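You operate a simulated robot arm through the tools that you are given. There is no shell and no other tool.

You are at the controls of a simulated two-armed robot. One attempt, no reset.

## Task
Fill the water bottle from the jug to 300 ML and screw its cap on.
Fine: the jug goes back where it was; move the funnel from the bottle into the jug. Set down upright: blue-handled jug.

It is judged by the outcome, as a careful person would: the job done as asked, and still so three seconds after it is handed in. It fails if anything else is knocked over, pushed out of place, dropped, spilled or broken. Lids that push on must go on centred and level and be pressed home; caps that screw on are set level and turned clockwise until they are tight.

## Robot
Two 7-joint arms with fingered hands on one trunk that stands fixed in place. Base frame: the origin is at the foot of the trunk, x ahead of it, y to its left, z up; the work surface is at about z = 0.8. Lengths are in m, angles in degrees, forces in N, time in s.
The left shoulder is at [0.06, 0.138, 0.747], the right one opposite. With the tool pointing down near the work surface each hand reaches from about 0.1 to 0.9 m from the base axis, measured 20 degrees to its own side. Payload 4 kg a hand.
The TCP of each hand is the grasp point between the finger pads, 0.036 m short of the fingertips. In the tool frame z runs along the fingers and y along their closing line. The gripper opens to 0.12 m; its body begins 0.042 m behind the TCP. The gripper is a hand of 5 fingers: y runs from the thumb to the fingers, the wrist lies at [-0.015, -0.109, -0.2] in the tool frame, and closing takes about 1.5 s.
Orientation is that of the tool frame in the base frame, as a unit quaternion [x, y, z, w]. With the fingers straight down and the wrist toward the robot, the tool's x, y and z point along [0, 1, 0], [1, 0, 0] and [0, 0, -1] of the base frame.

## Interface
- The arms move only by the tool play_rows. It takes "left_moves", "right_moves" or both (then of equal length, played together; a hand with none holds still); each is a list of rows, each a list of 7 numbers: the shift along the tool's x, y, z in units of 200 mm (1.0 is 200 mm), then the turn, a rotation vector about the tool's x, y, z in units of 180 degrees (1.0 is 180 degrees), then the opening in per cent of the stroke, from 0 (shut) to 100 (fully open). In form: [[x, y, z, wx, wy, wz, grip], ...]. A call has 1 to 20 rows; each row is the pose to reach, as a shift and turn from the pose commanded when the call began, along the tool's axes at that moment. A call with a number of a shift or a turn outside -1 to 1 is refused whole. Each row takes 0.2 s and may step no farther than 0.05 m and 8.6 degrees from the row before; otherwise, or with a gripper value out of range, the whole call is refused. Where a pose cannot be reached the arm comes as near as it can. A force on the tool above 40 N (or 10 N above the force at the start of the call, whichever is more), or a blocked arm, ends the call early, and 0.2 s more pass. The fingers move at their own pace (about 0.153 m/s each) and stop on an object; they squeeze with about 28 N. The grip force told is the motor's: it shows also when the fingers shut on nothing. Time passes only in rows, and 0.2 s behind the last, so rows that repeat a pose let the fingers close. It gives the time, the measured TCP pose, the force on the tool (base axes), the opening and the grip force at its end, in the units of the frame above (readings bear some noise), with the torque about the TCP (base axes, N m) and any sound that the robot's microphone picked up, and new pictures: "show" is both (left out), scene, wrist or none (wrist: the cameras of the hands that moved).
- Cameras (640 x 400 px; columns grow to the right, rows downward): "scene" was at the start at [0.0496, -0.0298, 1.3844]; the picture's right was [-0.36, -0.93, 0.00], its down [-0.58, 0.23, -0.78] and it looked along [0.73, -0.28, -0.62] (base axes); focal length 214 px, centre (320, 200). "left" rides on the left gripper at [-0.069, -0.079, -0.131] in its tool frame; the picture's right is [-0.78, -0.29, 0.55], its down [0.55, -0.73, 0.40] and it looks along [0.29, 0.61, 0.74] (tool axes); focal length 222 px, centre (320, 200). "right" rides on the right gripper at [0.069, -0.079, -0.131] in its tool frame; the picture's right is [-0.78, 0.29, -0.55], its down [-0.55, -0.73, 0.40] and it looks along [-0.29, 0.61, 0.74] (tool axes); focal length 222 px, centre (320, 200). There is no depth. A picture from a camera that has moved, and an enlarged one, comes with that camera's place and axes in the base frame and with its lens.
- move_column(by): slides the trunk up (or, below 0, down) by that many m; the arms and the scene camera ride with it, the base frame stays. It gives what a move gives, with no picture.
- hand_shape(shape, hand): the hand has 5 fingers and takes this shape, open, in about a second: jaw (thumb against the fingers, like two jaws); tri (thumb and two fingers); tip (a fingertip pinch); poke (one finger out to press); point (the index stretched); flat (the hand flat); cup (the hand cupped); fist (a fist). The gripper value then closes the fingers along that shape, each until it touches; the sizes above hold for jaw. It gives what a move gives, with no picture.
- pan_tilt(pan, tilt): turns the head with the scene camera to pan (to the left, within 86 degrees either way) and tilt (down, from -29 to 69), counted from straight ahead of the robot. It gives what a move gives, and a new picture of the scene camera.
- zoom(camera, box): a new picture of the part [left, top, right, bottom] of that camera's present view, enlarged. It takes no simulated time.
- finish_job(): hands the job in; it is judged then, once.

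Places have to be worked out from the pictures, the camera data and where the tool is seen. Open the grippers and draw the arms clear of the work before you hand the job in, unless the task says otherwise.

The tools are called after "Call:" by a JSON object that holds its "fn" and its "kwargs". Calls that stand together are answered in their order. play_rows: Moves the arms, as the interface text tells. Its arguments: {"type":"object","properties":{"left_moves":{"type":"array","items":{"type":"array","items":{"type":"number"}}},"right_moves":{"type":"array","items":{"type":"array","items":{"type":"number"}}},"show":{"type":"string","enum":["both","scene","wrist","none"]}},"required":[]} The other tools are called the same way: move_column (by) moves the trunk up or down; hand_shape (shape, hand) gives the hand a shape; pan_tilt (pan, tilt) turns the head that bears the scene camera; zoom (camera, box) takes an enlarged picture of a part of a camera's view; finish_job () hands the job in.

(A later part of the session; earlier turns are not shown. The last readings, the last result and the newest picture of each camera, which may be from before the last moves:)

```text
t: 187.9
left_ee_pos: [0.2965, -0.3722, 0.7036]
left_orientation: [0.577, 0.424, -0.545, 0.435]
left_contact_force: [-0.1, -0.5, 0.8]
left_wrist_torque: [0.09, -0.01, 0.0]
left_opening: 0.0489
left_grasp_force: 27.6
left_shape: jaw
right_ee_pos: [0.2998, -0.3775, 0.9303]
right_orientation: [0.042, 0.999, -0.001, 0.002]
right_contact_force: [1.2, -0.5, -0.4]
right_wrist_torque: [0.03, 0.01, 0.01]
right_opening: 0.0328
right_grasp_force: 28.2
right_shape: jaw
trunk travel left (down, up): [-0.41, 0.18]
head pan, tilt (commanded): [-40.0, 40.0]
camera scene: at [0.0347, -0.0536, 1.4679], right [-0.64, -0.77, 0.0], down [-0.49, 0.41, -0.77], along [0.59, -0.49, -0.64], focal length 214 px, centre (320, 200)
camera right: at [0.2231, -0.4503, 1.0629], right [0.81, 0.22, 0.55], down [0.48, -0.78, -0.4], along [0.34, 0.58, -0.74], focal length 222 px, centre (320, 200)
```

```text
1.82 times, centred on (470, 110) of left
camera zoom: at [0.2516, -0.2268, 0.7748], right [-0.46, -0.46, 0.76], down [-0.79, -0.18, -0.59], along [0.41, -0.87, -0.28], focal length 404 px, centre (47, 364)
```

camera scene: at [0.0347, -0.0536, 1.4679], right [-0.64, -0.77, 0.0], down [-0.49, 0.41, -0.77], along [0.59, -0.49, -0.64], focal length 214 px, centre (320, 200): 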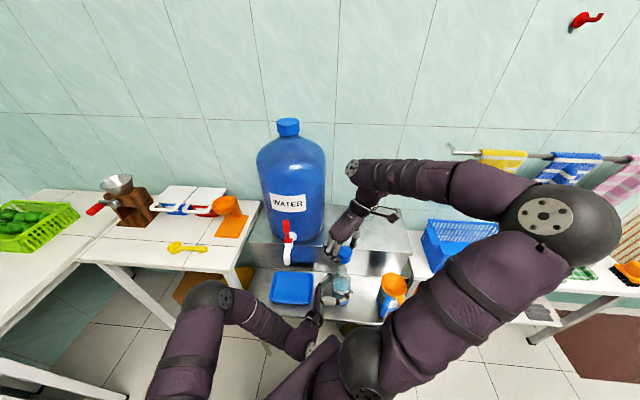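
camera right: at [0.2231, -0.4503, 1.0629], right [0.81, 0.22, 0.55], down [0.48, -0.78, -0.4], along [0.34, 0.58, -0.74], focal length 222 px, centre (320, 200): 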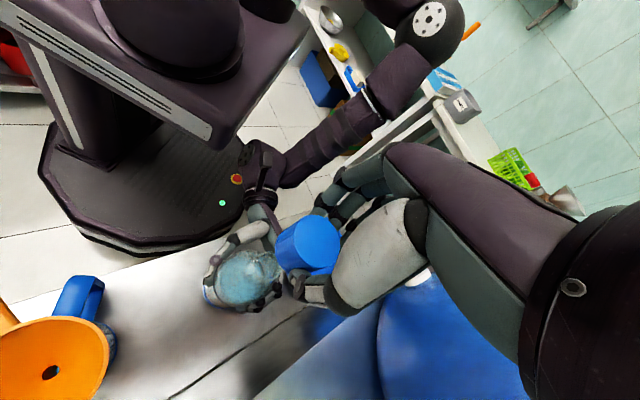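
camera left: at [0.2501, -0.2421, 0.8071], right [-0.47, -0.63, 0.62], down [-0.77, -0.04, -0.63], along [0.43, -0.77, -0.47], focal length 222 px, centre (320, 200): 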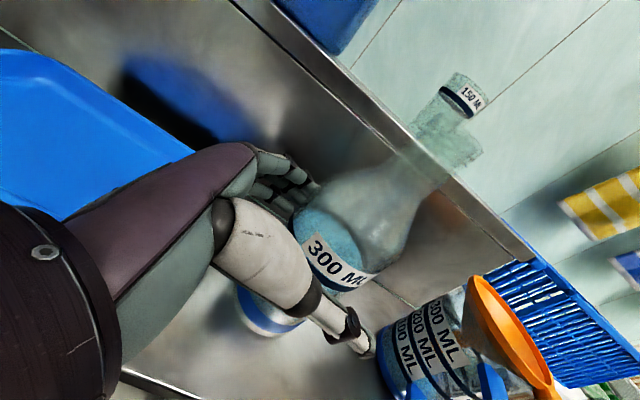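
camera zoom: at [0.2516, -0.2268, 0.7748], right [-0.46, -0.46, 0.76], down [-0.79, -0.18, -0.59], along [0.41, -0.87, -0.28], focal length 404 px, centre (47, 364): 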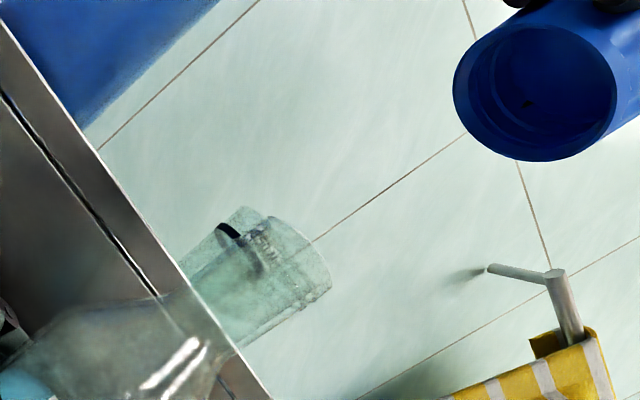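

The left wrist camera sees the cap's open underside and the bottle's neck. I zoom in to measure their alignment.

Call:
{"fn": "zoom", "kwargs": {"camera": "left", "box": [390, 100, 490, 180]}}

Call:
{"fn": "zoom", "kwargs": {"camera": "left", "box": [530, 0, 640, 90]}}

Call:
{"fn": "zoom", "kwargs": {"camera": "scene", "box": [320, 235, 380, 290]}}

```text
5.00 times, centred on (440, 140) of left
camera zoom: at [0.2516, -0.2268, 0.7748], right [-0.46, -0.46, 0.76], down [-0.79, -0.18, -0.59], along [0.41, -0.87, -0.28], focal length 1111 px, centre (-280, 500)
```

zoom: 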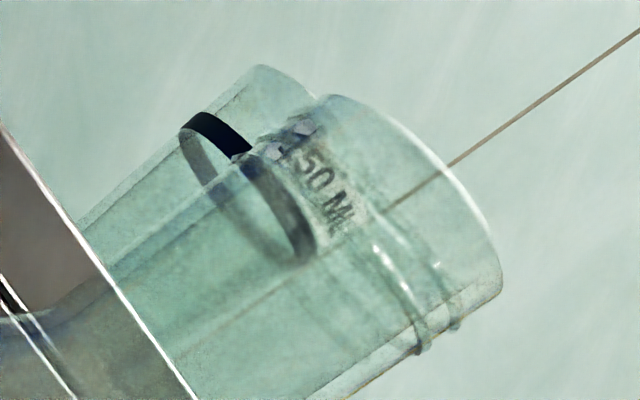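

```text
4.44 times, centred on (585, 45) of left
camera zoom: at [0.2516, -0.2268, 0.7748], right [-0.46, -0.46, 0.76], down [-0.79, -0.18, -0.59], along [0.41, -0.87, -0.28], focal length 987 px, centre (-858, 889)
```

zoom: 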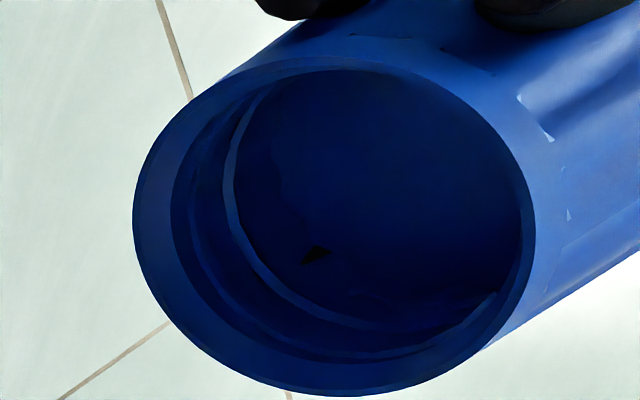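

```text
7.27 times, centred on (350, 262) of scene
camera zoom: at [0.0347, -0.0536, 1.4679], right [-0.64, -0.77, 0.0], down [-0.49, 0.41, -0.77], along [0.59, -0.49, -0.64], focal length 1560 px, centre (102, -254)
```

zoom: 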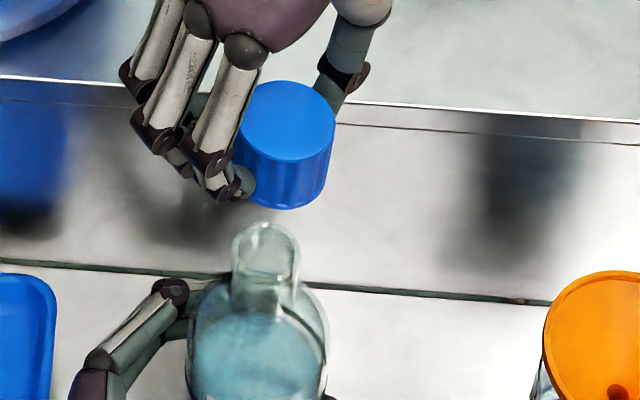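

Cap and neck are aligned to about 2 mm. I lower the cap to ~10 mm above the neck to compare them at nearly the same height.

Call:
{"fn": "play_rows", "kwargs": {"right_moves": [[0, 0, 0.08, 0, 0, 0, 0], [0, 0, 0.16, 0, 0, 0, 0], [0, 0, 0.23, 0, 0, 0, 0], [0, 0, 0.26, 0, 0, 0, 0]], "show": "wrist"}}

Call:
{"fn": "zoom", "kwargs": {"camera": "scene", "box": [325, 245, 375, 295]}}

Call:
{"fn": "zoom", "kwargs": {"camera": "left", "box": [400, 50, 560, 180]}}

```text
t: 188.9
left_ee_pos: [0.2962, -0.3722, 0.7052]
left_orientation: [0.577, 0.425, -0.546, 0.435]
left_contact_force: [0.0, -0.1, -1.0]
left_wrist_torque: [0.01, -0.03, 0.0]
left_opening: 0.0487
left_grasp_force: 28.0
left_shape: jaw
right_ee_pos: [0.2996, -0.3766, 0.8767]
right_orientation: [0.044, 0.999, -0.001, 0.001]
right_contact_force: [-0.4, -1.1, -1.1]
right_wrist_torque: [0.01, -0.01, -0.03]
right_opening: 0.0327
right_grasp_force: 28.9
right_shape: jaw
trunk travel left (down, up): [-0.41, 0.18]
head pan, tilt (commanded): [-40.0, 40.0]
camera right: at [0.2224, -0.4503, 1.0106], right [0.81, 0.22, 0.55], down [0.48, -0.78, -0.4], along [0.34, 0.58, -0.74], focal length 222 px, centre (320, 200)
```

right: 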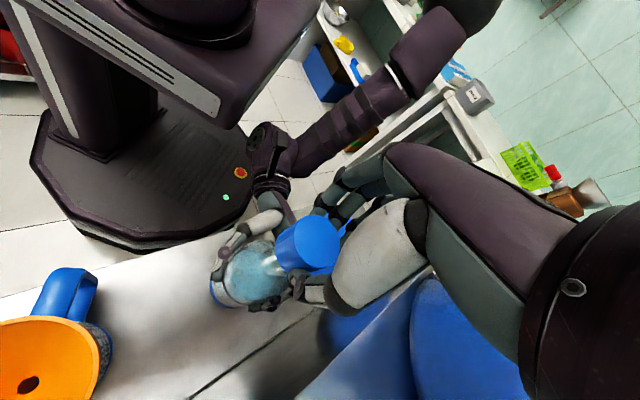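

```text
8.00 times, centred on (350, 270) of scene
camera zoom: at [0.0347, -0.0537, 1.4679], right [-0.64, -0.77, 0.0], down [-0.49, 0.41, -0.77], along [0.59, -0.49, -0.64], focal length 1716 px, centre (80, -360)
```

zoom: 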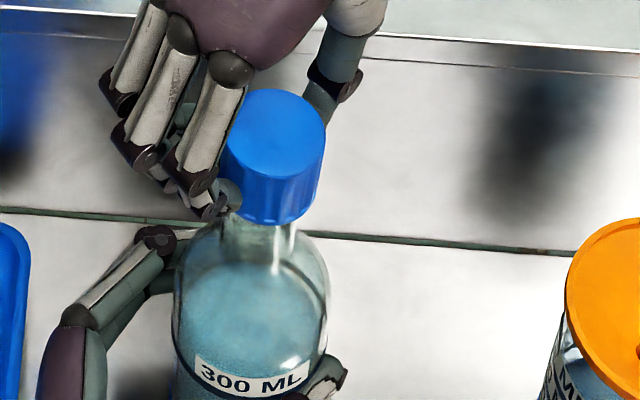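

```text
3.08 times, centred on (480, 115) of left
camera zoom: at [0.2515, -0.2268, 0.7748], right [-0.46, -0.46, 0.76], down [-0.79, -0.18, -0.59], along [0.41, -0.87, -0.28], focal length 684 px, centre (-172, 462)
```

zoom: 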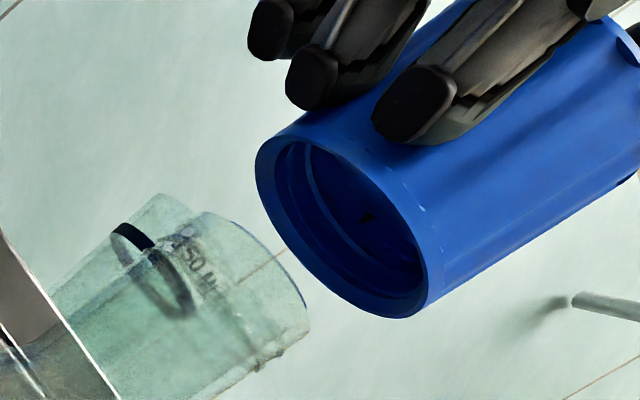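

The left view shows the cap displaced ≈3.5 mm from the neck's axis; I shift it by (+3.5, +2) mm and look once more.

Call:
{"fn": "play_rows", "kwargs": {"right_moves": [[-0.008, 0.006, 0, 0, 0, 0, 0], [-0.0165, 0.0115, 0, 0, 0, 0, 0], [-0.0165, 0.0115, 0.015, 0, 0, 0, 0]], "show": "none"}}

Call:
{"fn": "zoom", "kwargs": {"camera": "left", "box": [400, 50, 560, 180]}}

Call:
{"fn": "zoom", "kwargs": {"camera": "scene", "box": [325, 245, 375, 295]}}

```text
t: 189.7
left_ee_pos: [0.2953, -0.3724, 0.7046]
left_orientation: [0.577, 0.425, -0.545, 0.436]
left_contact_force: [-1.6, -1.6, 0.5]
left_wrist_torque: [0.03, -0.06, 0.01]
left_opening: 0.0488
left_grasp_force: 27.5
left_shape: jaw
right_ee_pos: [0.3032, -0.375, 0.8745]
right_orientation: [0.044, 0.999, -0.001, 0.001]
right_contact_force: [0.1, 0.1, -0.1]
right_wrist_torque: [-0.03, 0.01, -0.03]
right_opening: 0.0325
right_grasp_force: 28.7
right_shape: jaw
trunk travel left (down, up): [-0.41, 0.18]
head pan, tilt (commanded): [-40.0, 40.0]
```

```text
3.08 times, centred on (480, 115) of left
camera zoom: at [0.2515, -0.2268, 0.7748], right [-0.46, -0.46, 0.76], down [-0.79, -0.18, -0.59], along [0.41, -0.87, -0.28], focal length 684 px, centre (-172, 462)
```

zoom: 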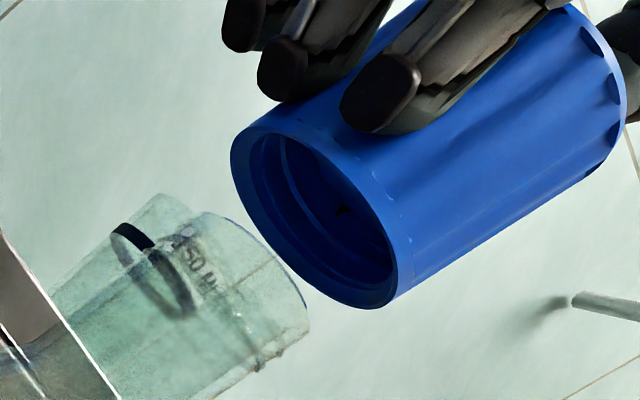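

```text
8.00 times, centred on (350, 270) of scene
camera zoom: at [0.0346, -0.0537, 1.4679], right [-0.64, -0.77, 0.0], down [-0.49, 0.41, -0.77], along [0.59, -0.49, -0.64], focal length 1716 px, centre (80, -360)
```

zoom: 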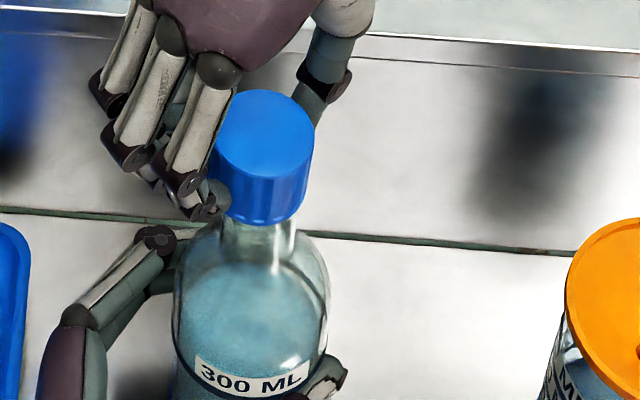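

Call:
{"fn": "zoom", "kwargs": {"camera": "right", "box": [230, 200, 350, 310]}}

```text
3.64 times, centred on (290, 255) of right
camera zoom: at [0.2261, -0.4482, 1.0079], right [0.81, 0.22, 0.55], down [0.48, -0.78, -0.4], along [0.34, 0.58, -0.74], focal length 808 px, centre (429, 0)
```

zoom: 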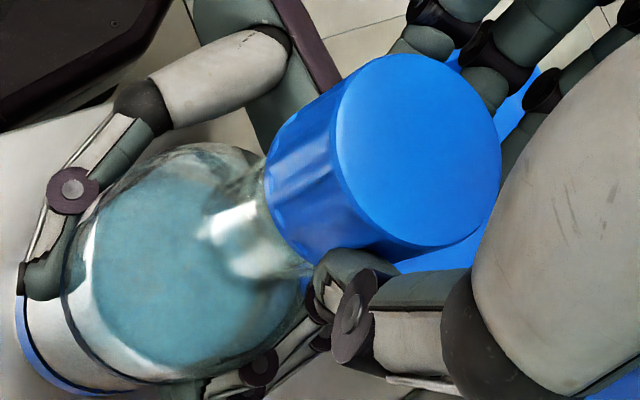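

In the right wrist view, cap and neck line up as well. I make a final 1 mm correction and lower gently until contact.

Call:
{"fn": "play_rows", "kwargs": {"right_moves": [[0.0046, -0.0044, 0.015, 0, 0, 0, 0], [0.0046, -0.0044, 0.03, 0, 0, 0, 0], [0.0046, -0.0044, 0.045, 0, 0, 0, 0], [0.0046, -0.0044, 0.045, 0, 0, 0, 0]], "show": "none"}}

Call:
{"fn": "zoom", "kwargs": {"camera": "left", "box": [400, 50, 560, 180]}}

```text
t: 190.7
left_ee_pos: [0.2955, -0.3733, 0.7045]
left_orientation: [0.576, 0.425, -0.546, 0.435]
left_contact_force: [-1.3, -0.7, 0.4]
left_wrist_torque: [0.02, -0.02, 0.02]
left_opening: 0.0488
left_grasp_force: 28.4
left_shape: jaw
right_ee_pos: [0.3029, -0.3764, 0.8654]
right_orientation: [0.043, 0.999, 0.0, 0.002]
right_contact_force: [0.4, -0.3, -0.1]
right_wrist_torque: [0.01, 0.03, 0.0]
right_opening: 0.0328
right_grasp_force: 27.7
right_shape: jaw
trunk travel left (down, up): [-0.41, 0.18]
head pan, tilt (commanded): [-40.0, 40.0]
```

```text
3.08 times, centred on (480, 115) of left
camera zoom: at [0.2515, -0.2268, 0.7748], right [-0.46, -0.46, 0.76], down [-0.79, -0.18, -0.59], along [0.41, -0.87, -0.28], focal length 684 px, centre (-172, 462)
```

zoom: 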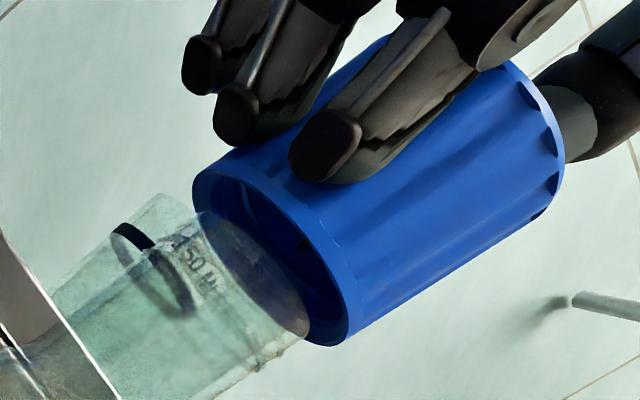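

The neck now sits within the cap's rim, nicely centred. I keep lowering in small steps watching the force.

Call:
{"fn": "play_rows", "kwargs": {"right_moves": [[0, 0, 0.01, 0, 0, 0, 0], [0, 0, 0.02, 0, 0, 0, 0], [0, 0, 0.02, 0, 0, 0, 0]], "show": "none"}}

Call:
{"fn": "play_rows", "kwargs": {"right_moves": [[0, 0, 0.01, 0, 0, 0, 0], [0, 0, 0.02, 0, 0, 0, 0], [0, 0, 0.02, 0, 0, 0, 0]], "show": "none"}}

Call:
{"fn": "zoom", "kwargs": {"camera": "left", "box": [400, 50, 560, 180]}}

```text
t: 191.5
left_ee_pos: [0.296, -0.3733, 0.7047]
left_orientation: [0.577, 0.425, -0.545, 0.435]
left_contact_force: [-0.2, -0.3, 0.2]
left_wrist_torque: [0.03, -0.03, 0.01]
left_opening: 0.049
left_grasp_force: 27.7
left_shape: jaw
right_ee_pos: [0.3018, -0.3745, 0.8609]
right_orientation: [0.044, 0.999, -0.001, 0.001]
right_contact_force: [0.2, -0.6, -0.7]
right_wrist_torque: [0.02, 0.01, -0.02]
right_opening: 0.033
right_grasp_force: 28.0
right_shape: jaw
trunk travel left (down, up): [-0.41, 0.18]
head pan, tilt (commanded): [-40.0, 40.0]
```

```text
t: 192.3
left_ee_pos: [0.2958, -0.3722, 0.7043]
left_orientation: [0.576, 0.425, -0.546, 0.435]
left_contact_force: [-2.1, -0.5, -0.6]
left_wrist_torque: [0.07, -0.03, 0.03]
left_opening: 0.049
left_grasp_force: 28.2
left_shape: jaw
right_ee_pos: [0.3021, -0.3758, 0.8587]
right_orientation: [0.044, 0.999, -0.001, 0.001]
right_contact_force: [-0.1, 0.2, 0.0]
right_wrist_torque: [0.0, 0.03, 0.02]
right_opening: 0.0327
right_grasp_force: 27.9
right_shape: jaw
trunk travel left (down, up): [-0.41, 0.18]
head pan, tilt (commanded): [-40.0, 40.0]
```

```text
3.08 times, centred on (480, 115) of left
camera zoom: at [0.2515, -0.2268, 0.7748], right [-0.46, -0.46, 0.76], down [-0.79, -0.18, -0.59], along [0.41, -0.87, -0.28], focal length 684 px, centre (-172, 462)
```

zoom: 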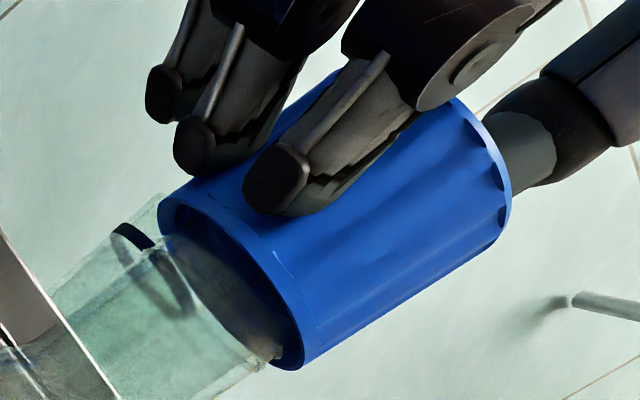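

The neck is entering the cap without any force. I continue lowering in small steps until the threads touch.

Call:
{"fn": "play_rows", "kwargs": {"right_moves": [[0, 0, 0.01, 0, 0, 0, 0], [0, 0, 0.02, 0, 0, 0, 0], [0, 0, 0.02, 0, 0, 0, 0]], "show": "none"}}

Call:
{"fn": "play_rows", "kwargs": {"right_moves": [[0, 0, 0.01, 0, 0, 0, 0], [0, 0, 0.02, 0, 0, 0, 0], [0, 0, 0.02, 0, 0, 0, 0]], "show": "none"}}

Call:
{"fn": "zoom", "kwargs": {"camera": "left", "box": [400, 50, 560, 180]}}

```text
t: 193.1
left_ee_pos: [0.2949, -0.3732, 0.7046]
left_orientation: [0.577, 0.424, -0.545, 0.436]
left_contact_force: [-0.4, -0.2, -0.5]
left_wrist_torque: [0.05, -0.05, -0.03]
left_opening: 0.0489
left_grasp_force: 28.2
left_shape: jaw
right_ee_pos: [0.3011, -0.3756, 0.8533]
right_orientation: [0.043, 0.999, -0.001, 0.0]
right_contact_force: [-0.4, 0.1, -0.3]
right_wrist_torque: [0.0, 0.01, 0.04]
right_opening: 0.0327
right_grasp_force: 27.3
right_shape: jaw
trunk travel left (down, up): [-0.41, 0.18]
head pan, tilt (commanded): [-40.0, 40.0]
```

```text
t: 193.9
left_ee_pos: [0.2959, -0.3733, 0.7058]
left_orientation: [0.577, 0.426, -0.545, 0.434]
left_contact_force: [0.7, -2.1, -0.1]
left_wrist_torque: [0.1, -0.03, 0.01]
left_opening: 0.0489
left_grasp_force: 28.4
left_shape: jaw
right_ee_pos: [0.3012, -0.3765, 0.8496]
right_orientation: [0.044, 0.999, -0.001, 0.0]
right_contact_force: [-1.5, 0.2, 15.8]
right_wrist_torque: [0.17, 0.03, -0.03]
right_opening: 0.0335
right_grasp_force: 28.5
right_shape: jaw
trunk travel left (down, up): [-0.41, 0.18]
head pan, tilt (commanded): [-40.0, 40.0]
```

```text
3.08 times, centred on (480, 115) of left
camera zoom: at [0.2513, -0.2265, 0.775], right [-0.46, -0.47, 0.76], down [-0.79, -0.18, -0.59], along [0.41, -0.87, -0.28], focal length 684 px, centre (-172, 462)
```

zoom: 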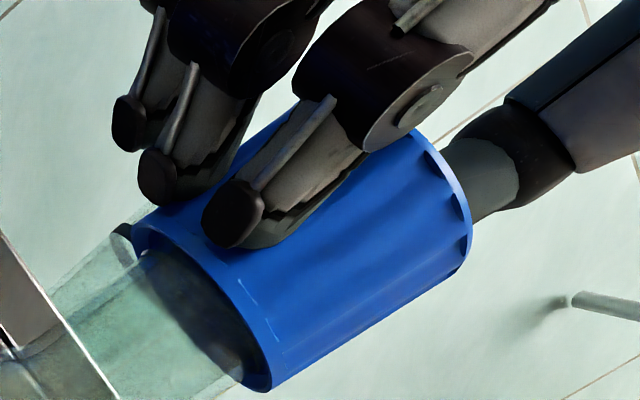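

The threads touched (16 N). I ease up 1.5 mm and begin turning clockwise 60° about the cap's axis with a slight downward feed.

Call:
{"fn": "play_rows", "kwargs": {"right_moves": [[0, 0, -0.0075, 0, 0, 0, 0], [0.0014, -0.002, -0.0075, 0, 0, 0.0417, 0], [0.003, -0.0038, -0.007, 0, 0, 0.0833, 0], [0.0048, -0.0055, -0.0065, 0, 0, 0.125, 0], [0.0067, -0.0069, -0.006, 0, 0, 0.1667, 0], [0.0088, -0.0081, -0.0055, 0, 0, 0.2083, 0], [0.011, -0.0091, -0.005, 0, 0, 0.25, 0], [0.0133, -0.0097, -0.0045, 0, 0, 0.2917, 0], [0.016, -0.01, -0.004, 0, 0, 0.3333, 0]], "show": "none"}}

Call:
{"fn": "zoom", "kwargs": {"camera": "left", "box": [400, 50, 560, 180]}}

Call:
{"fn": "zoom", "kwargs": {"camera": "scene", "box": [315, 235, 385, 305]}}

```text
t: 195.9
left_ee_pos: [0.2962, -0.3729, 0.7056]
left_orientation: [0.576, 0.424, -0.546, 0.435]
left_contact_force: [0.0, 3.5, 2.3]
left_wrist_torque: [-0.02, -0.1, -0.03]
left_opening: 0.0485
left_grasp_force: 27.8
left_shape: jaw
right_ee_pos: [0.2979, -0.3765, 0.8509]
right_orientation: [0.54, 0.842, -0.001, 0.001]
right_contact_force: [0.1, -3.5, 1.5]
right_wrist_torque: [-0.08, 0.03, 0.0]
right_opening: 0.033
right_grasp_force: 28.1
right_shape: jaw
trunk travel left (down, up): [-0.41, 0.18]
head pan, tilt (commanded): [-40.0, 40.0]
```

```text
3.08 times, centred on (480, 115) of left
camera zoom: at [0.2516, -0.2266, 0.775], right [-0.46, -0.46, 0.76], down [-0.79, -0.18, -0.59], along [0.41, -0.87, -0.28], focal length 684 px, centre (-172, 462)
```

zoom: 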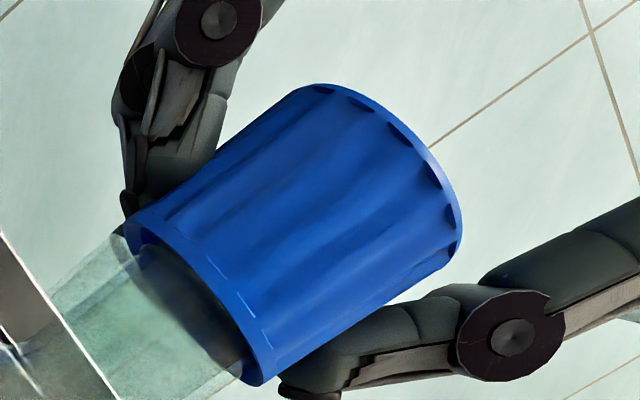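

```text
5.71 times, centred on (350, 270) of scene
camera zoom: at [0.0345, -0.0534, 1.4679], right [-0.64, -0.77, 0.0], down [-0.49, 0.41, -0.77], along [0.59, -0.49, -0.64], focal length 1226 px, centre (149, -200)
```

zoom: 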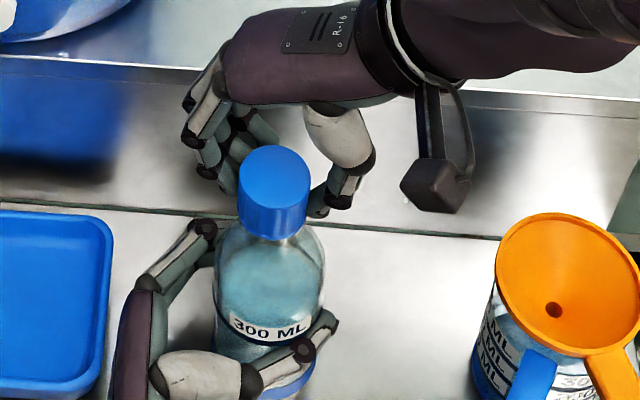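

The cap turns smoothly with only light forces. I continue another 60° clockwise with a slight feed and a 1 mm lateral relief.

Call:
{"fn": "play_rows", "kwargs": {"right_moves": [[0.0004, -0.0025, 0.0006, 0, 0, 0.0417, 0], [0.001, -0.0048, 0.0012, 0, 0, 0.0833, 0], [0.0018, -0.0067, 0.0019, 0, 0, 0.125, 0], [0.0027, -0.0083, 0.0025, 0, 0, 0.1667, 0], [0.0045, -0.0098, 0.0031, 0, 0, 0.2083, 0], [0.0066, -0.0109, 0.0037, 0, 0, 0.25, 0], [0.0089, -0.0116, 0.0044, 0, 0, 0.2917, 0], [0.0115, -0.012, 0.005, 0, 0, 0.3333, 0]], "show": "none"}}

Call:
{"fn": "zoom", "kwargs": {"camera": "left", "box": [400, 50, 560, 180]}}

Call:
{"fn": "zoom", "kwargs": {"camera": "scene", "box": [315, 235, 385, 305]}}

```text
t: 197.7
left_ee_pos: [0.2942, -0.3697, 0.7002]
left_orientation: [0.579, 0.429, -0.544, 0.43]
left_contact_force: [4.1, 1.0, -25.9]
left_wrist_torque: [0.17, 0.89, 0.07]
left_opening: 0.0385
left_grasp_force: 28.4
left_shape: jaw
right_ee_pos: [0.3063, -0.3863, 0.847]
right_orientation: [0.887, 0.461, 0.0, 0.002]
right_contact_force: [-4.8, -2.2, 24.5]
right_wrist_torque: [-0.05, 0.2, 0.1]
right_opening: 0.0325
right_grasp_force: 28.0
right_shape: jaw
right hand out of reach, approached as far as the arm can: row 6, 7, 8
trunk travel left (down, up): [-0.41, 0.18]
head pan, tilt (commanded): [-40.0, 40.0]
```

```text
3.08 times, centred on (480, 115) of left
camera zoom: at [0.2501, -0.226, 0.7719], right [-0.45, -0.47, 0.75], down [-0.79, -0.18, -0.59], along [0.41, -0.86, -0.29], focal length 684 px, centre (-172, 462)
```

zoom: 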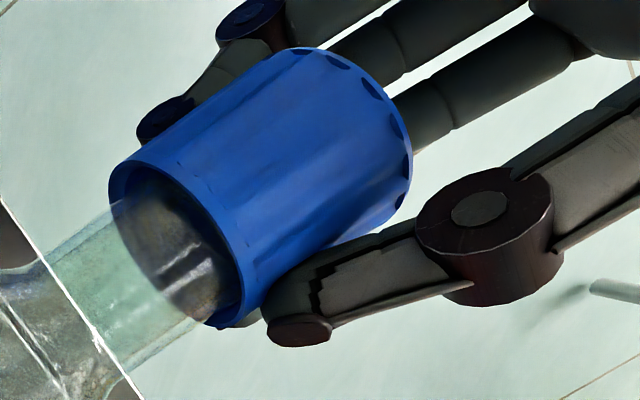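

```text
5.71 times, centred on (350, 270) of scene
camera zoom: at [0.0331, -0.0538, 1.4678], right [-0.64, -0.77, 0.0], down [-0.49, 0.41, -0.77], along [0.59, -0.49, -0.64], focal length 1226 px, centre (149, -200)
```

zoom: 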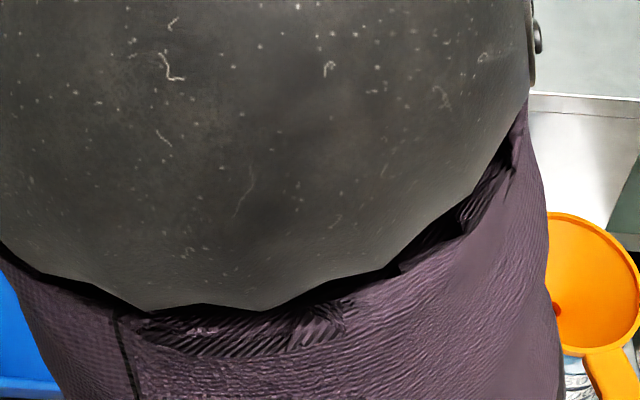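

The arm ran out of reach at that yaw and shifted sideways, loading the bottle. I immediately reverse: bring the cap's axis back over the neck and turn back to a comfortable yaw.

Call:
{"fn": "play_rows", "kwargs": {"right_moves": [[0.007, -0.03, -0.01, 0, 0, -0.035, 0], [0.0145, -0.0655, -0.02, 0, 0, -0.0794, 0], [0.0145, -0.0655, -0.02, 0, 0, -0.119, 0], [0.0145, -0.0655, -0.02, 0, 0, -0.1587, 0], [0.0145, -0.0655, -0.02, 0, 0, -0.1984, 0], [0.0145, -0.0655, -0.02, 0, 0, -0.2381, 0], [0.0145, -0.0655, -0.02, 0, 0, -0.2778, 0]], "show": "both"}}

Call:
{"fn": "zoom", "kwargs": {"camera": "left", "box": [360, 50, 560, 220]}}

Call:
{"fn": "zoom", "kwargs": {"camera": "scene", "box": [310, 235, 390, 315]}}

```text
t: 199.3
left_ee_pos: [0.2945, -0.3729, 0.7029]
left_orientation: [0.577, 0.425, -0.546, 0.434]
left_contact_force: [-7.7, 2.1, -23.1]
left_wrist_torque: [-0.44, -0.25, 0.14]
left_opening: 0.037
left_grasp_force: 28.2
left_shape: jaw
right_ee_pos: [0.2975, -0.3768, 0.8503]
right_orientation: [0.608, 0.794, 0.0, 0.001]
right_contact_force: [8.4, -1.9, 18.5]
right_wrist_torque: [0.2, -0.78, -0.17]
right_opening: 0.0316
right_grasp_force: 28.2
right_shape: jaw
trunk travel left (down, up): [-0.41, 0.18]
head pan, tilt (commanded): [-40.0, 40.0]
camera scene: at [0.0348, -0.0539, 1.4678], right [-0.64, -0.77, 0.0], down [-0.49, 0.41, -0.77], along [0.59, -0.49, -0.64], focal length 214 px, centre (320, 200)
camera right: at [0.2026, -0.3305, 0.9835], right [0.48, -0.68, 0.55], down [-0.57, -0.72, -0.4], along [0.67, -0.12, -0.74], focal length 222 px, centre (320, 200)
```

scene: 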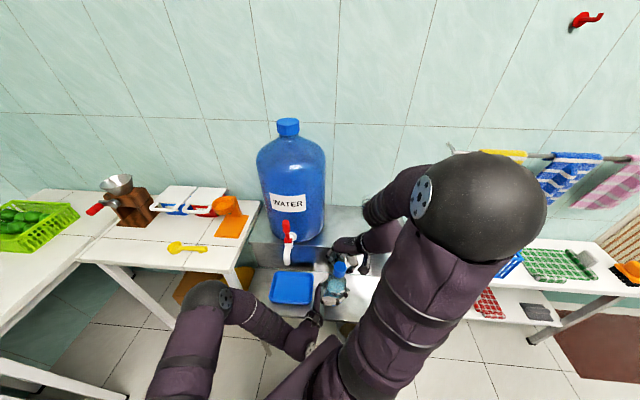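
right: 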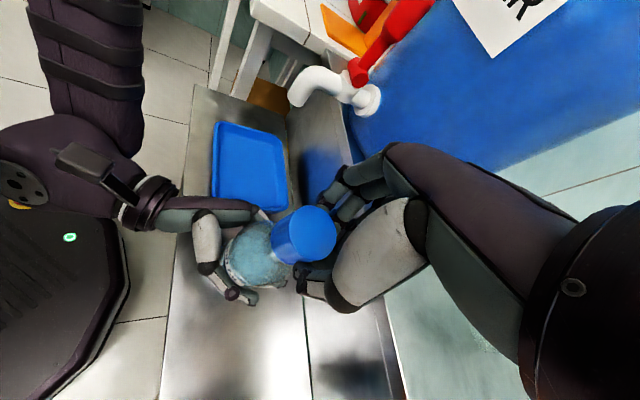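

```text
2.35 times, centred on (460, 135) of left
camera zoom: at [0.2512, -0.227, 0.7746], right [-0.46, -0.47, 0.76], down [-0.79, -0.18, -0.59], along [0.41, -0.87, -0.28], focal length 523 px, centre (-9, 353)
```

zoom: 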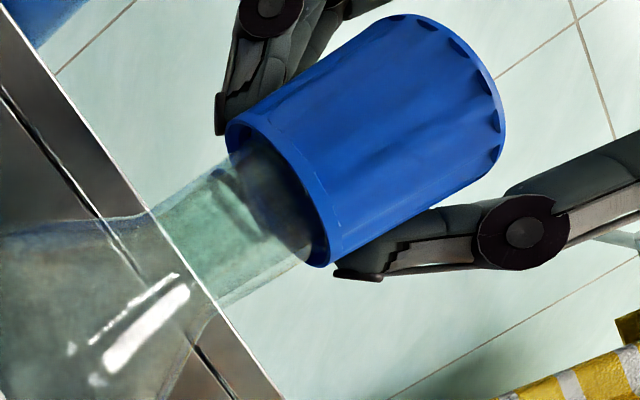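

```text
5.00 times, centred on (350, 275) of scene
camera zoom: at [0.0348, -0.0539, 1.4678], right [-0.64, -0.77, 0.0], down [-0.49, 0.41, -0.77], along [0.59, -0.49, -0.64], focal length 1072 px, centre (170, -175)
```

zoom: 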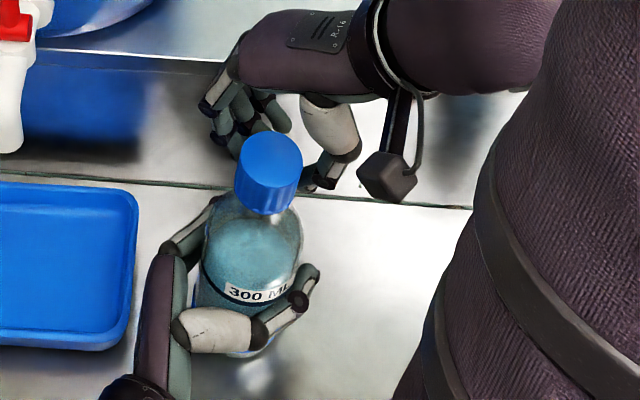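

The bottle has tipped a few degrees in the left grip. With the right hand still holding the cap on the neck, I open the left hand slowly so the bottle can settle upright on the shelf.

Call:
{"fn": "play_rows", "kwargs": {"left_moves": [[0, 0, 0, 0, 0, 0, 38], [0, 0, 0, 0, 0, 0, 44], [0, 0, 0, 0, 0, 0, 50], [0, 0, 0, 0, 0, 0, 58], [0, 0, 0, 0, 0, 0, 66], [0, 0, 0, 0, 0, 0, 72], [0, 0, 0, 0, 0, 0, 72]], "show": "none"}}

Call:
{"fn": "zoom", "kwargs": {"camera": "scene", "box": [310, 235, 390, 315]}}

Call:
{"fn": "zoom", "kwargs": {"camera": "left", "box": [160, 50, 560, 360]}}

```text
t: 200.9
left_ee_pos: [0.2961, -0.3724, 0.7042]
left_orientation: [0.577, 0.425, -0.546, 0.435]
left_contact_force: [-0.6, 0.1, 0.8]
left_wrist_torque: [-0.01, 0.01, 0.02]
left_opening: 0.0861
left_grasp_force: 0.1
left_shape: jaw
right_ee_pos: [0.2971, -0.3751, 0.8505]
right_orientation: [0.609, 0.794, 0.0, 0.001]
right_contact_force: [0.7, -0.4, -3.7]
right_wrist_torque: [-0.02, 0.02, 0.0]
right_opening: 0.0293
right_grasp_force: 28.2
right_shape: jaw
trunk travel left (down, up): [-0.41, 0.18]
head pan, tilt (commanded): [-40.0, 40.0]
```

```text
5.00 times, centred on (350, 275) of scene
camera zoom: at [0.0347, -0.0538, 1.4678], right [-0.64, -0.77, 0.0], down [-0.49, 0.41, -0.77], along [0.59, -0.49, -0.64], focal length 1072 px, centre (170, -175)
```

zoom: 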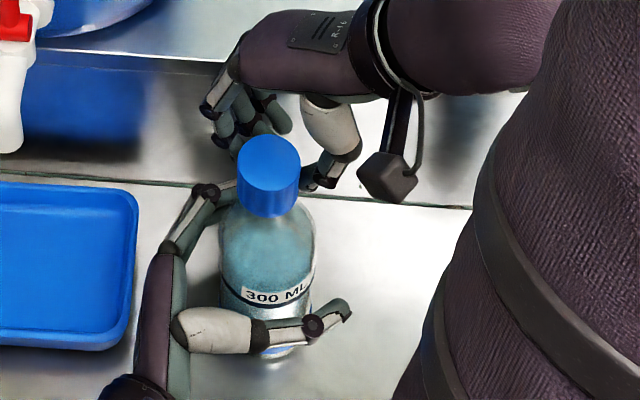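

```text
1.29 times, centred on (360, 205) of left
camera zoom: at [0.2516, -0.2268, 0.7748], right [-0.46, -0.46, 0.76], down [-0.79, -0.18, -0.59], along [0.41, -0.87, -0.28], focal length 287 px, centre (268, 194)
```

zoom: 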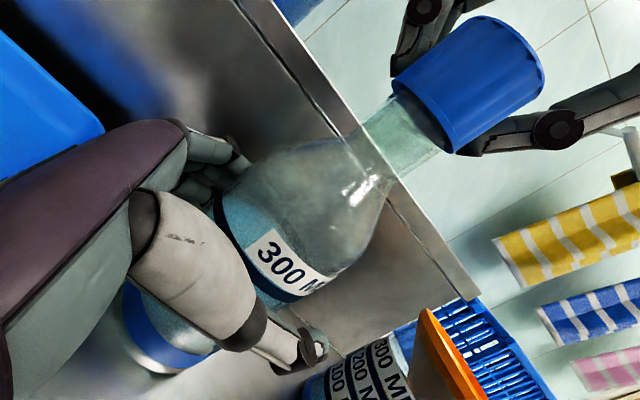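

The right hand now carries the bottle's weight (−3.7 N), so the cap's thread has caught, and the bottle hangs upright. I lower it 2 mm onto the shelf and close the left hand again.

Call:
{"fn": "play_rows", "kwargs": {"right_moves": [[0, 0, 0.005, 0, 0, 0, 0], [0, 0, 0.01, 0, 0, 0, 0], [0, 0, 0.01, 0, 0, 0, 0]], "show": "none"}}

```text
t: 201.7
left_ee_pos: [0.295, -0.3716, 0.7055]
left_orientation: [0.577, 0.425, -0.545, 0.435]
left_contact_force: [0.2, -0.6, 0.4]
left_wrist_torque: [0.01, 0.05, 0.0]
left_opening: 0.086
left_grasp_force: 0.0
left_shape: jaw
right_ee_pos: [0.2969, -0.3768, 0.8481]
right_orientation: [0.609, 0.793, 0.0, 0.002]
right_contact_force: [0.0, -2.7, 9.1]
right_wrist_torque: [-0.07, -0.14, -0.02]
right_opening: 0.0303
right_grasp_force: 27.7
right_shape: jaw
trunk travel left (down, up): [-0.41, 0.18]
head pan, tilt (commanded): [-40.0, 40.0]
```

Call:
{"fn": "play_rows", "kwargs": {"right_moves": [[0, 0, -0.004, 0, 0, 0, 0], [0, 0, -0.004, 0, 0, 0, 0]], "left_moves": [[0, 0, 0, 0, 0, 0, 72], [0, 0, 0, 0, 0, 0, 66]], "show": "none"}}

Call:
{"fn": "play_rows", "kwargs": {"left_moves": [[0, 0, 0, 0, 0, 0, 60], [0, 0, 0, 0, 0, 0, 54], [0, 0, 0, 0, 0, 0, 48], [0, 0, 0, 0, 0, 0, 40], [0, 0, 0, 0, 0, 0, 20], [0, 0, 0, 0, 0, 0, 0], [0, 0, 0, 0, 0, 0, 0]], "show": "none"}}

Call:
{"fn": "zoom", "kwargs": {"camera": "scene", "box": [310, 235, 390, 315]}}

Call:
{"fn": "zoom", "kwargs": {"camera": "left", "box": [360, 50, 560, 220]}}

```text
t: 202.3
left_ee_pos: [0.2957, -0.3717, 0.7043]
left_orientation: [0.577, 0.425, -0.546, 0.435]
left_contact_force: [-0.9, -0.8, 0.3]
left_wrist_torque: [-0.01, -0.01, 0.02]
left_opening: 0.0796
left_grasp_force: 0.1
left_shape: jaw
right_ee_pos: [0.2968, -0.3766, 0.8497]
right_orientation: [0.609, 0.793, 0.0, 0.0]
right_contact_force: [0.6, -1.8, 6.0]
right_wrist_torque: [-0.04, -0.11, 0.01]
right_opening: 0.0298
right_grasp_force: 27.7
right_shape: jaw
trunk travel left (down, up): [-0.41, 0.18]
head pan, tilt (commanded): [-40.0, 40.0]
```

```text
t: 203.9
left_ee_pos: [0.2964, -0.3728, 0.7056]
left_orientation: [0.576, 0.425, -0.546, 0.435]
left_contact_force: [-3.8, -0.4, -0.6]
left_wrist_torque: [-0.03, -0.15, 0.09]
left_opening: 0.043
left_grasp_force: 27.8
left_shape: jaw
right_ee_pos: [0.297, -0.3763, 0.8489]
right_orientation: [0.609, 0.793, 0.0, 0.001]
right_contact_force: [2.5, -0.9, 2.7]
right_wrist_torque: [0.03, -0.21, -0.06]
right_opening: 0.0301
right_grasp_force: 28.0
right_shape: jaw
trunk travel left (down, up): [-0.41, 0.18]
head pan, tilt (commanded): [-40.0, 40.0]
```

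```text
5.00 times, centred on (350, 275) of scene
camera zoom: at [0.0344, -0.0536, 1.4678], right [-0.64, -0.77, 0.0], down [-0.49, 0.41, -0.77], along [0.59, -0.49, -0.64], focal length 1072 px, centre (170, -175)
```

zoom: 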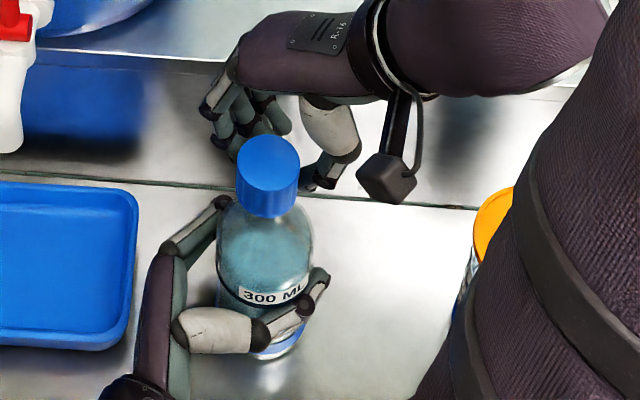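

```text
2.35 times, centred on (460, 135) of left
camera zoom: at [0.2511, -0.2267, 0.7747], right [-0.46, -0.46, 0.76], down [-0.79, -0.18, -0.59], along [0.41, -0.87, -0.28], focal length 523 px, centre (-9, 353)
```

zoom: 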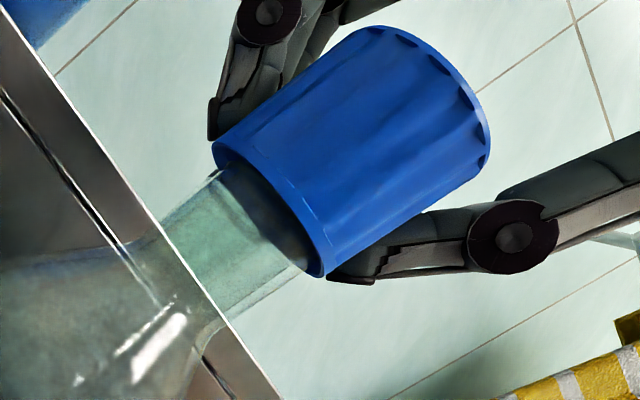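

Both hands hold with small forces. Now I open the right hand around the cap and check that the cap stays seated on the neck.

Call:
{"fn": "play_rows", "kwargs": {"right_moves": [[0, 0, 0, 0, 0, 0, 35], [0, 0, 0, 0, 0, 0, 45], [0, 0, 0, 0, 0, 0, 55], [0, 0, 0, 0, 0, 0, 60], [0, 0, 0, 0, 0, 0, 60]], "show": "none"}}

Call:
{"fn": "zoom", "kwargs": {"camera": "left", "box": [360, 50, 560, 220]}}

Call:
{"fn": "zoom", "kwargs": {"camera": "right", "box": [200, 160, 400, 340]}}

```text
t: 205.1
left_ee_pos: [0.2956, -0.3716, 0.7041]
left_orientation: [0.577, 0.425, -0.546, 0.435]
left_contact_force: [0.4, 0.5, -0.1]
left_wrist_torque: [0.0, 0.01, 0.0]
left_opening: 0.0432
left_grasp_force: 28.2
left_shape: jaw
right_ee_pos: [0.297, -0.3762, 0.8487]
right_orientation: [0.609, 0.793, 0.0, 0.001]
right_contact_force: [0.2, 0.1, -0.3]
right_wrist_torque: [0.01, -0.04, -0.01]
right_opening: 0.0716
right_grasp_force: 0.1
right_shape: jaw
trunk travel left (down, up): [-0.41, 0.18]
head pan, tilt (commanded): [-40.0, 40.0]
```

```text
2.35 times, centred on (460, 135) of left
camera zoom: at [0.2516, -0.2268, 0.7748], right [-0.46, -0.46, 0.76], down [-0.79, -0.18, -0.59], along [0.41, -0.87, -0.28], focal length 523 px, centre (-9, 353)
```

zoom: 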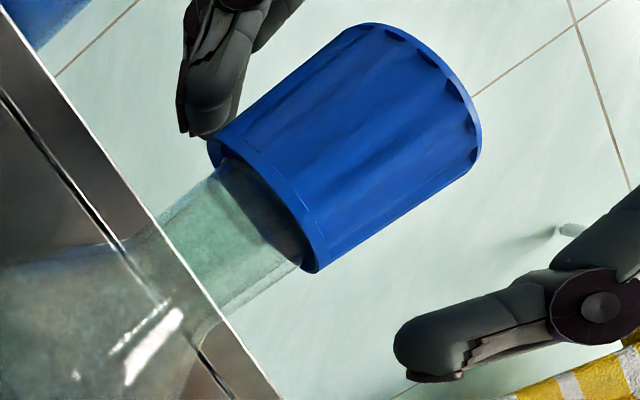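

```text
2.22 times, centred on (300, 250) of right
camera zoom: at [0.2024, -0.3301, 0.9823], right [0.48, -0.68, 0.55], down [-0.57, -0.72, -0.4], along [0.67, -0.12, -0.74], focal length 494 px, centre (364, 89)
```

zoom: 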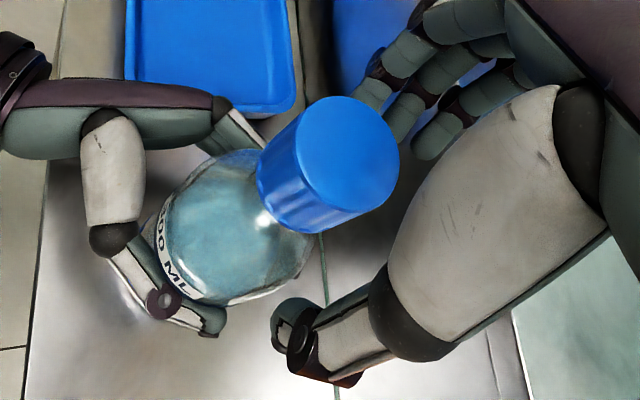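

The cap stays on the neck, in line with it. I open a bit wider, re-centre over the cap (about (0.3025,-0.366)) and turn the open hand back to yaw 85° for the next stroke.

Call:
{"fn": "play_rows", "kwargs": {"right_moves": [[0.015, 0.015, 0, 0, 0, 0, 80], [0.03, 0.03, 0, 0, 0, 0, 80], [0.042, 0.04, 0, 0, 0, -0.043, 80], [0.042, 0.04, 0, 0, 0, -0.086, 80], [0.042, 0.04, 0, 0, 0, -0.13, 80], [0.042, 0.04, 0, 0, 0, -0.173, 80], [0.042, 0.04, 0, 0, 0, -0.216, 80], [0.042, 0.04, 0, 0, 0, -0.259, 80], [0.042, 0.04, 0, 0, 0, -0.303, 80], [0.042, 0.04, 0, 0, 0, -0.346, 80], [0.042, 0.04, 0, 0, 0, -0.389, 80]], "show": "both"}}

Call:
{"fn": "zoom", "kwargs": {"camera": "right", "box": [220, 180, 400, 340]}}

Call:
{"fn": "zoom", "kwargs": {"camera": "scene", "box": [310, 235, 390, 315]}}

Call:
{"fn": "zoom", "kwargs": {"camera": "left", "box": [360, 50, 560, 220]}}

```text
t: 207.5
left_ee_pos: [0.295, -0.3721, 0.7042]
left_orientation: [0.577, 0.425, -0.545, 0.435]
left_contact_force: [0.3, 0.1, -0.2]
left_wrist_torque: [-0.01, -0.04, 0.03]
left_opening: 0.0432
left_grasp_force: 27.7
left_shape: jaw
right_ee_pos: [0.3018, -0.3648, 0.8487]
right_orientation: [0.042, 0.999, -0.001, 0.0]
right_contact_force: [0.2, 0.4, -0.9]
right_wrist_torque: [0.0, -0.02, 0.01]
right_opening: 0.0957
right_grasp_force: 0.2
right_shape: jaw
trunk travel left (down, up): [-0.41, 0.18]
head pan, tilt (commanded): [-40.0, 40.0]
camera scene: at [0.0348, -0.0538, 1.4678], right [-0.64, -0.77, 0.0], down [-0.49, 0.41, -0.77], along [0.59, -0.49, -0.64], focal length 214 px, centre (320, 200)
camera right: at [0.2266, -0.4396, 0.9822], right [0.81, 0.22, 0.55], down [0.49, -0.78, -0.4], along [0.34, 0.59, -0.74], focal length 222 px, centre (320, 200)
```

scene: 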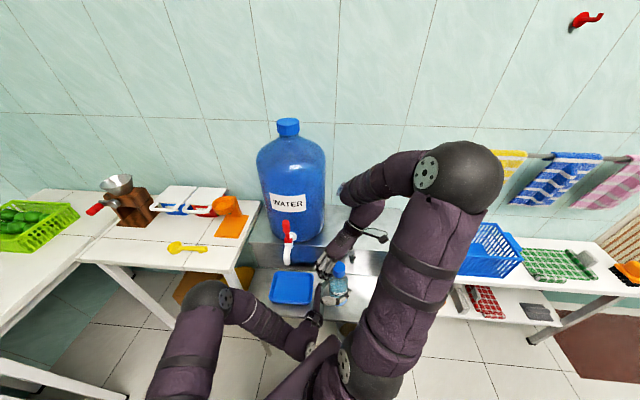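
right: 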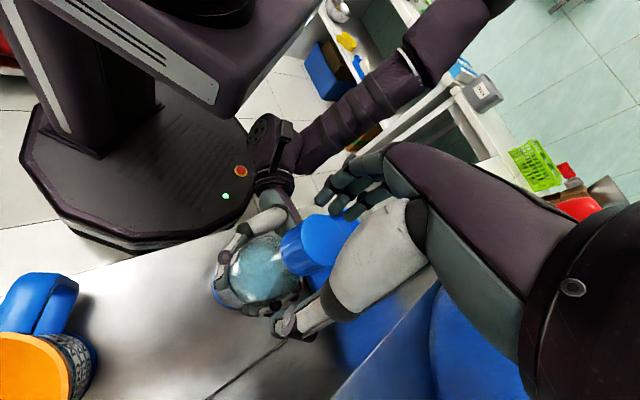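

```text
2.50 times, centred on (310, 260) of right
camera zoom: at [0.2266, -0.4396, 0.9822], right [0.81, 0.22, 0.55], down [0.49, -0.78, -0.4], along [0.34, 0.59, -0.74], focal length 555 px, centre (345, 50)
```

zoom: 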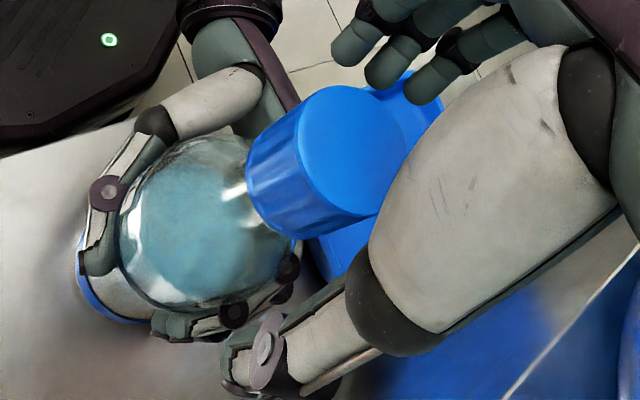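

```text
5.00 times, centred on (350, 275) of scene
camera zoom: at [0.0348, -0.0538, 1.4678], right [-0.64, -0.77, 0.0], down [-0.49, 0.41, -0.77], along [0.59, -0.49, -0.64], focal length 1072 px, centre (170, -175)
```

zoom: 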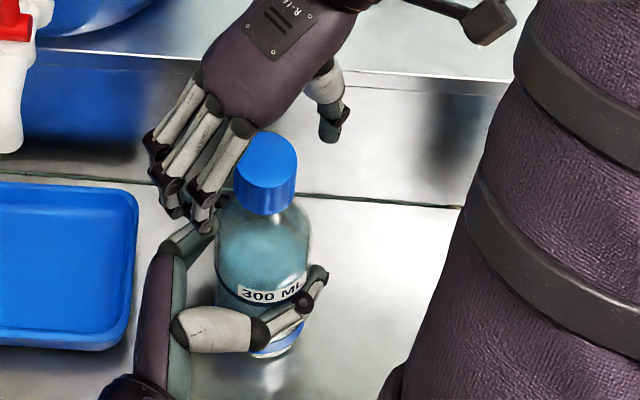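

```text
2.35 times, centred on (460, 135) of left
camera zoom: at [0.2516, -0.2268, 0.7748], right [-0.46, -0.46, 0.76], down [-0.79, -0.18, -0.59], along [0.41, -0.87, -0.28], focal length 523 px, centre (-9, 353)
```

zoom: 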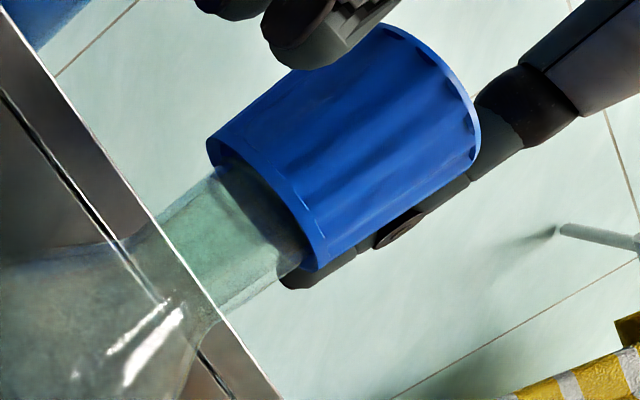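

Both views put the cap at about (0.302,-0.360) with the bottle nearly upright. I re-centre by 5.5 mm, close on the cap, and check the forces.

Call:
{"fn": "play_rows", "kwargs": {"right_moves": [[0, 0.014, 0, 0, 0, 0, 80], [0, 0.0275, 0, 0, 0, 0, 70], [0, 0.0275, 0, 0, 0, 0, 55], [0, 0.0275, 0, 0, 0, 0, 40], [0, 0.0275, 0, 0, 0, 0, 30], [0, 0.0275, 0, 0, 0, 0, 15], [0, 0.0275, 0, 0, 0, 0, 0], [0, 0.0275, 0, 0, 0, 0, 0], [0, 0.0275, 0, 0, 0, 0, 0]], "show": "none"}}

Call:
{"fn": "zoom", "kwargs": {"camera": "right", "box": [220, 180, 400, 340]}}

Call:
{"fn": "zoom", "kwargs": {"camera": "left", "box": [360, 50, 560, 220]}}

```text
t: 209.5
left_ee_pos: [0.2953, -0.3721, 0.7049]
left_orientation: [0.577, 0.425, -0.546, 0.435]
left_contact_force: [-1.1, 2.4, 1.7]
left_wrist_torque: [-0.1, -0.16, 0.04]
left_opening: 0.0428
left_grasp_force: 28.2
left_shape: jaw
right_ee_pos: [0.3033, -0.3617, 0.8494]
right_orientation: [0.044, 0.999, -0.001, 0.001]
right_contact_force: [-0.4, -2.6, -3.5]
right_wrist_torque: [-0.24, 0.01, 0.0]
right_opening: 0.034
right_grasp_force: 28.1
right_shape: jaw
trunk travel left (down, up): [-0.41, 0.18]
head pan, tilt (commanded): [-40.0, 40.0]
```

```text
2.50 times, centred on (310, 260) of right
camera zoom: at [0.2267, -0.4341, 0.9824], right [0.81, 0.22, 0.55], down [0.48, -0.78, -0.4], along [0.34, 0.58, -0.74], focal length 555 px, centre (345, 50)
```

zoom: 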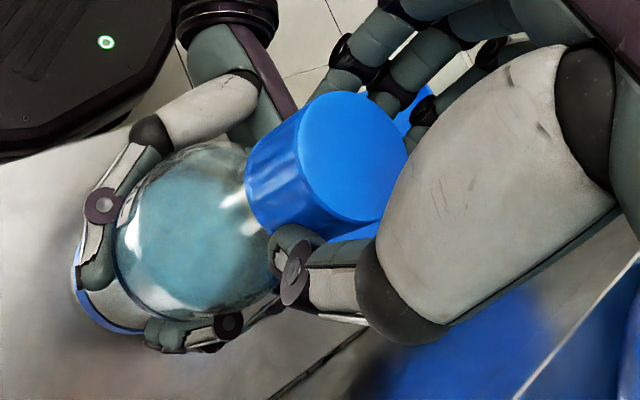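

```text
2.35 times, centred on (460, 135) of left
camera zoom: at [0.2515, -0.2268, 0.7749], right [-0.46, -0.46, 0.76], down [-0.79, -0.18, -0.59], along [0.41, -0.87, -0.28], focal length 523 px, centre (-9, 353)
```

zoom: 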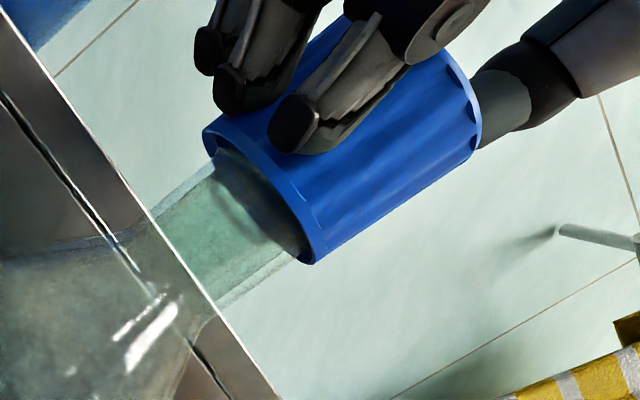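

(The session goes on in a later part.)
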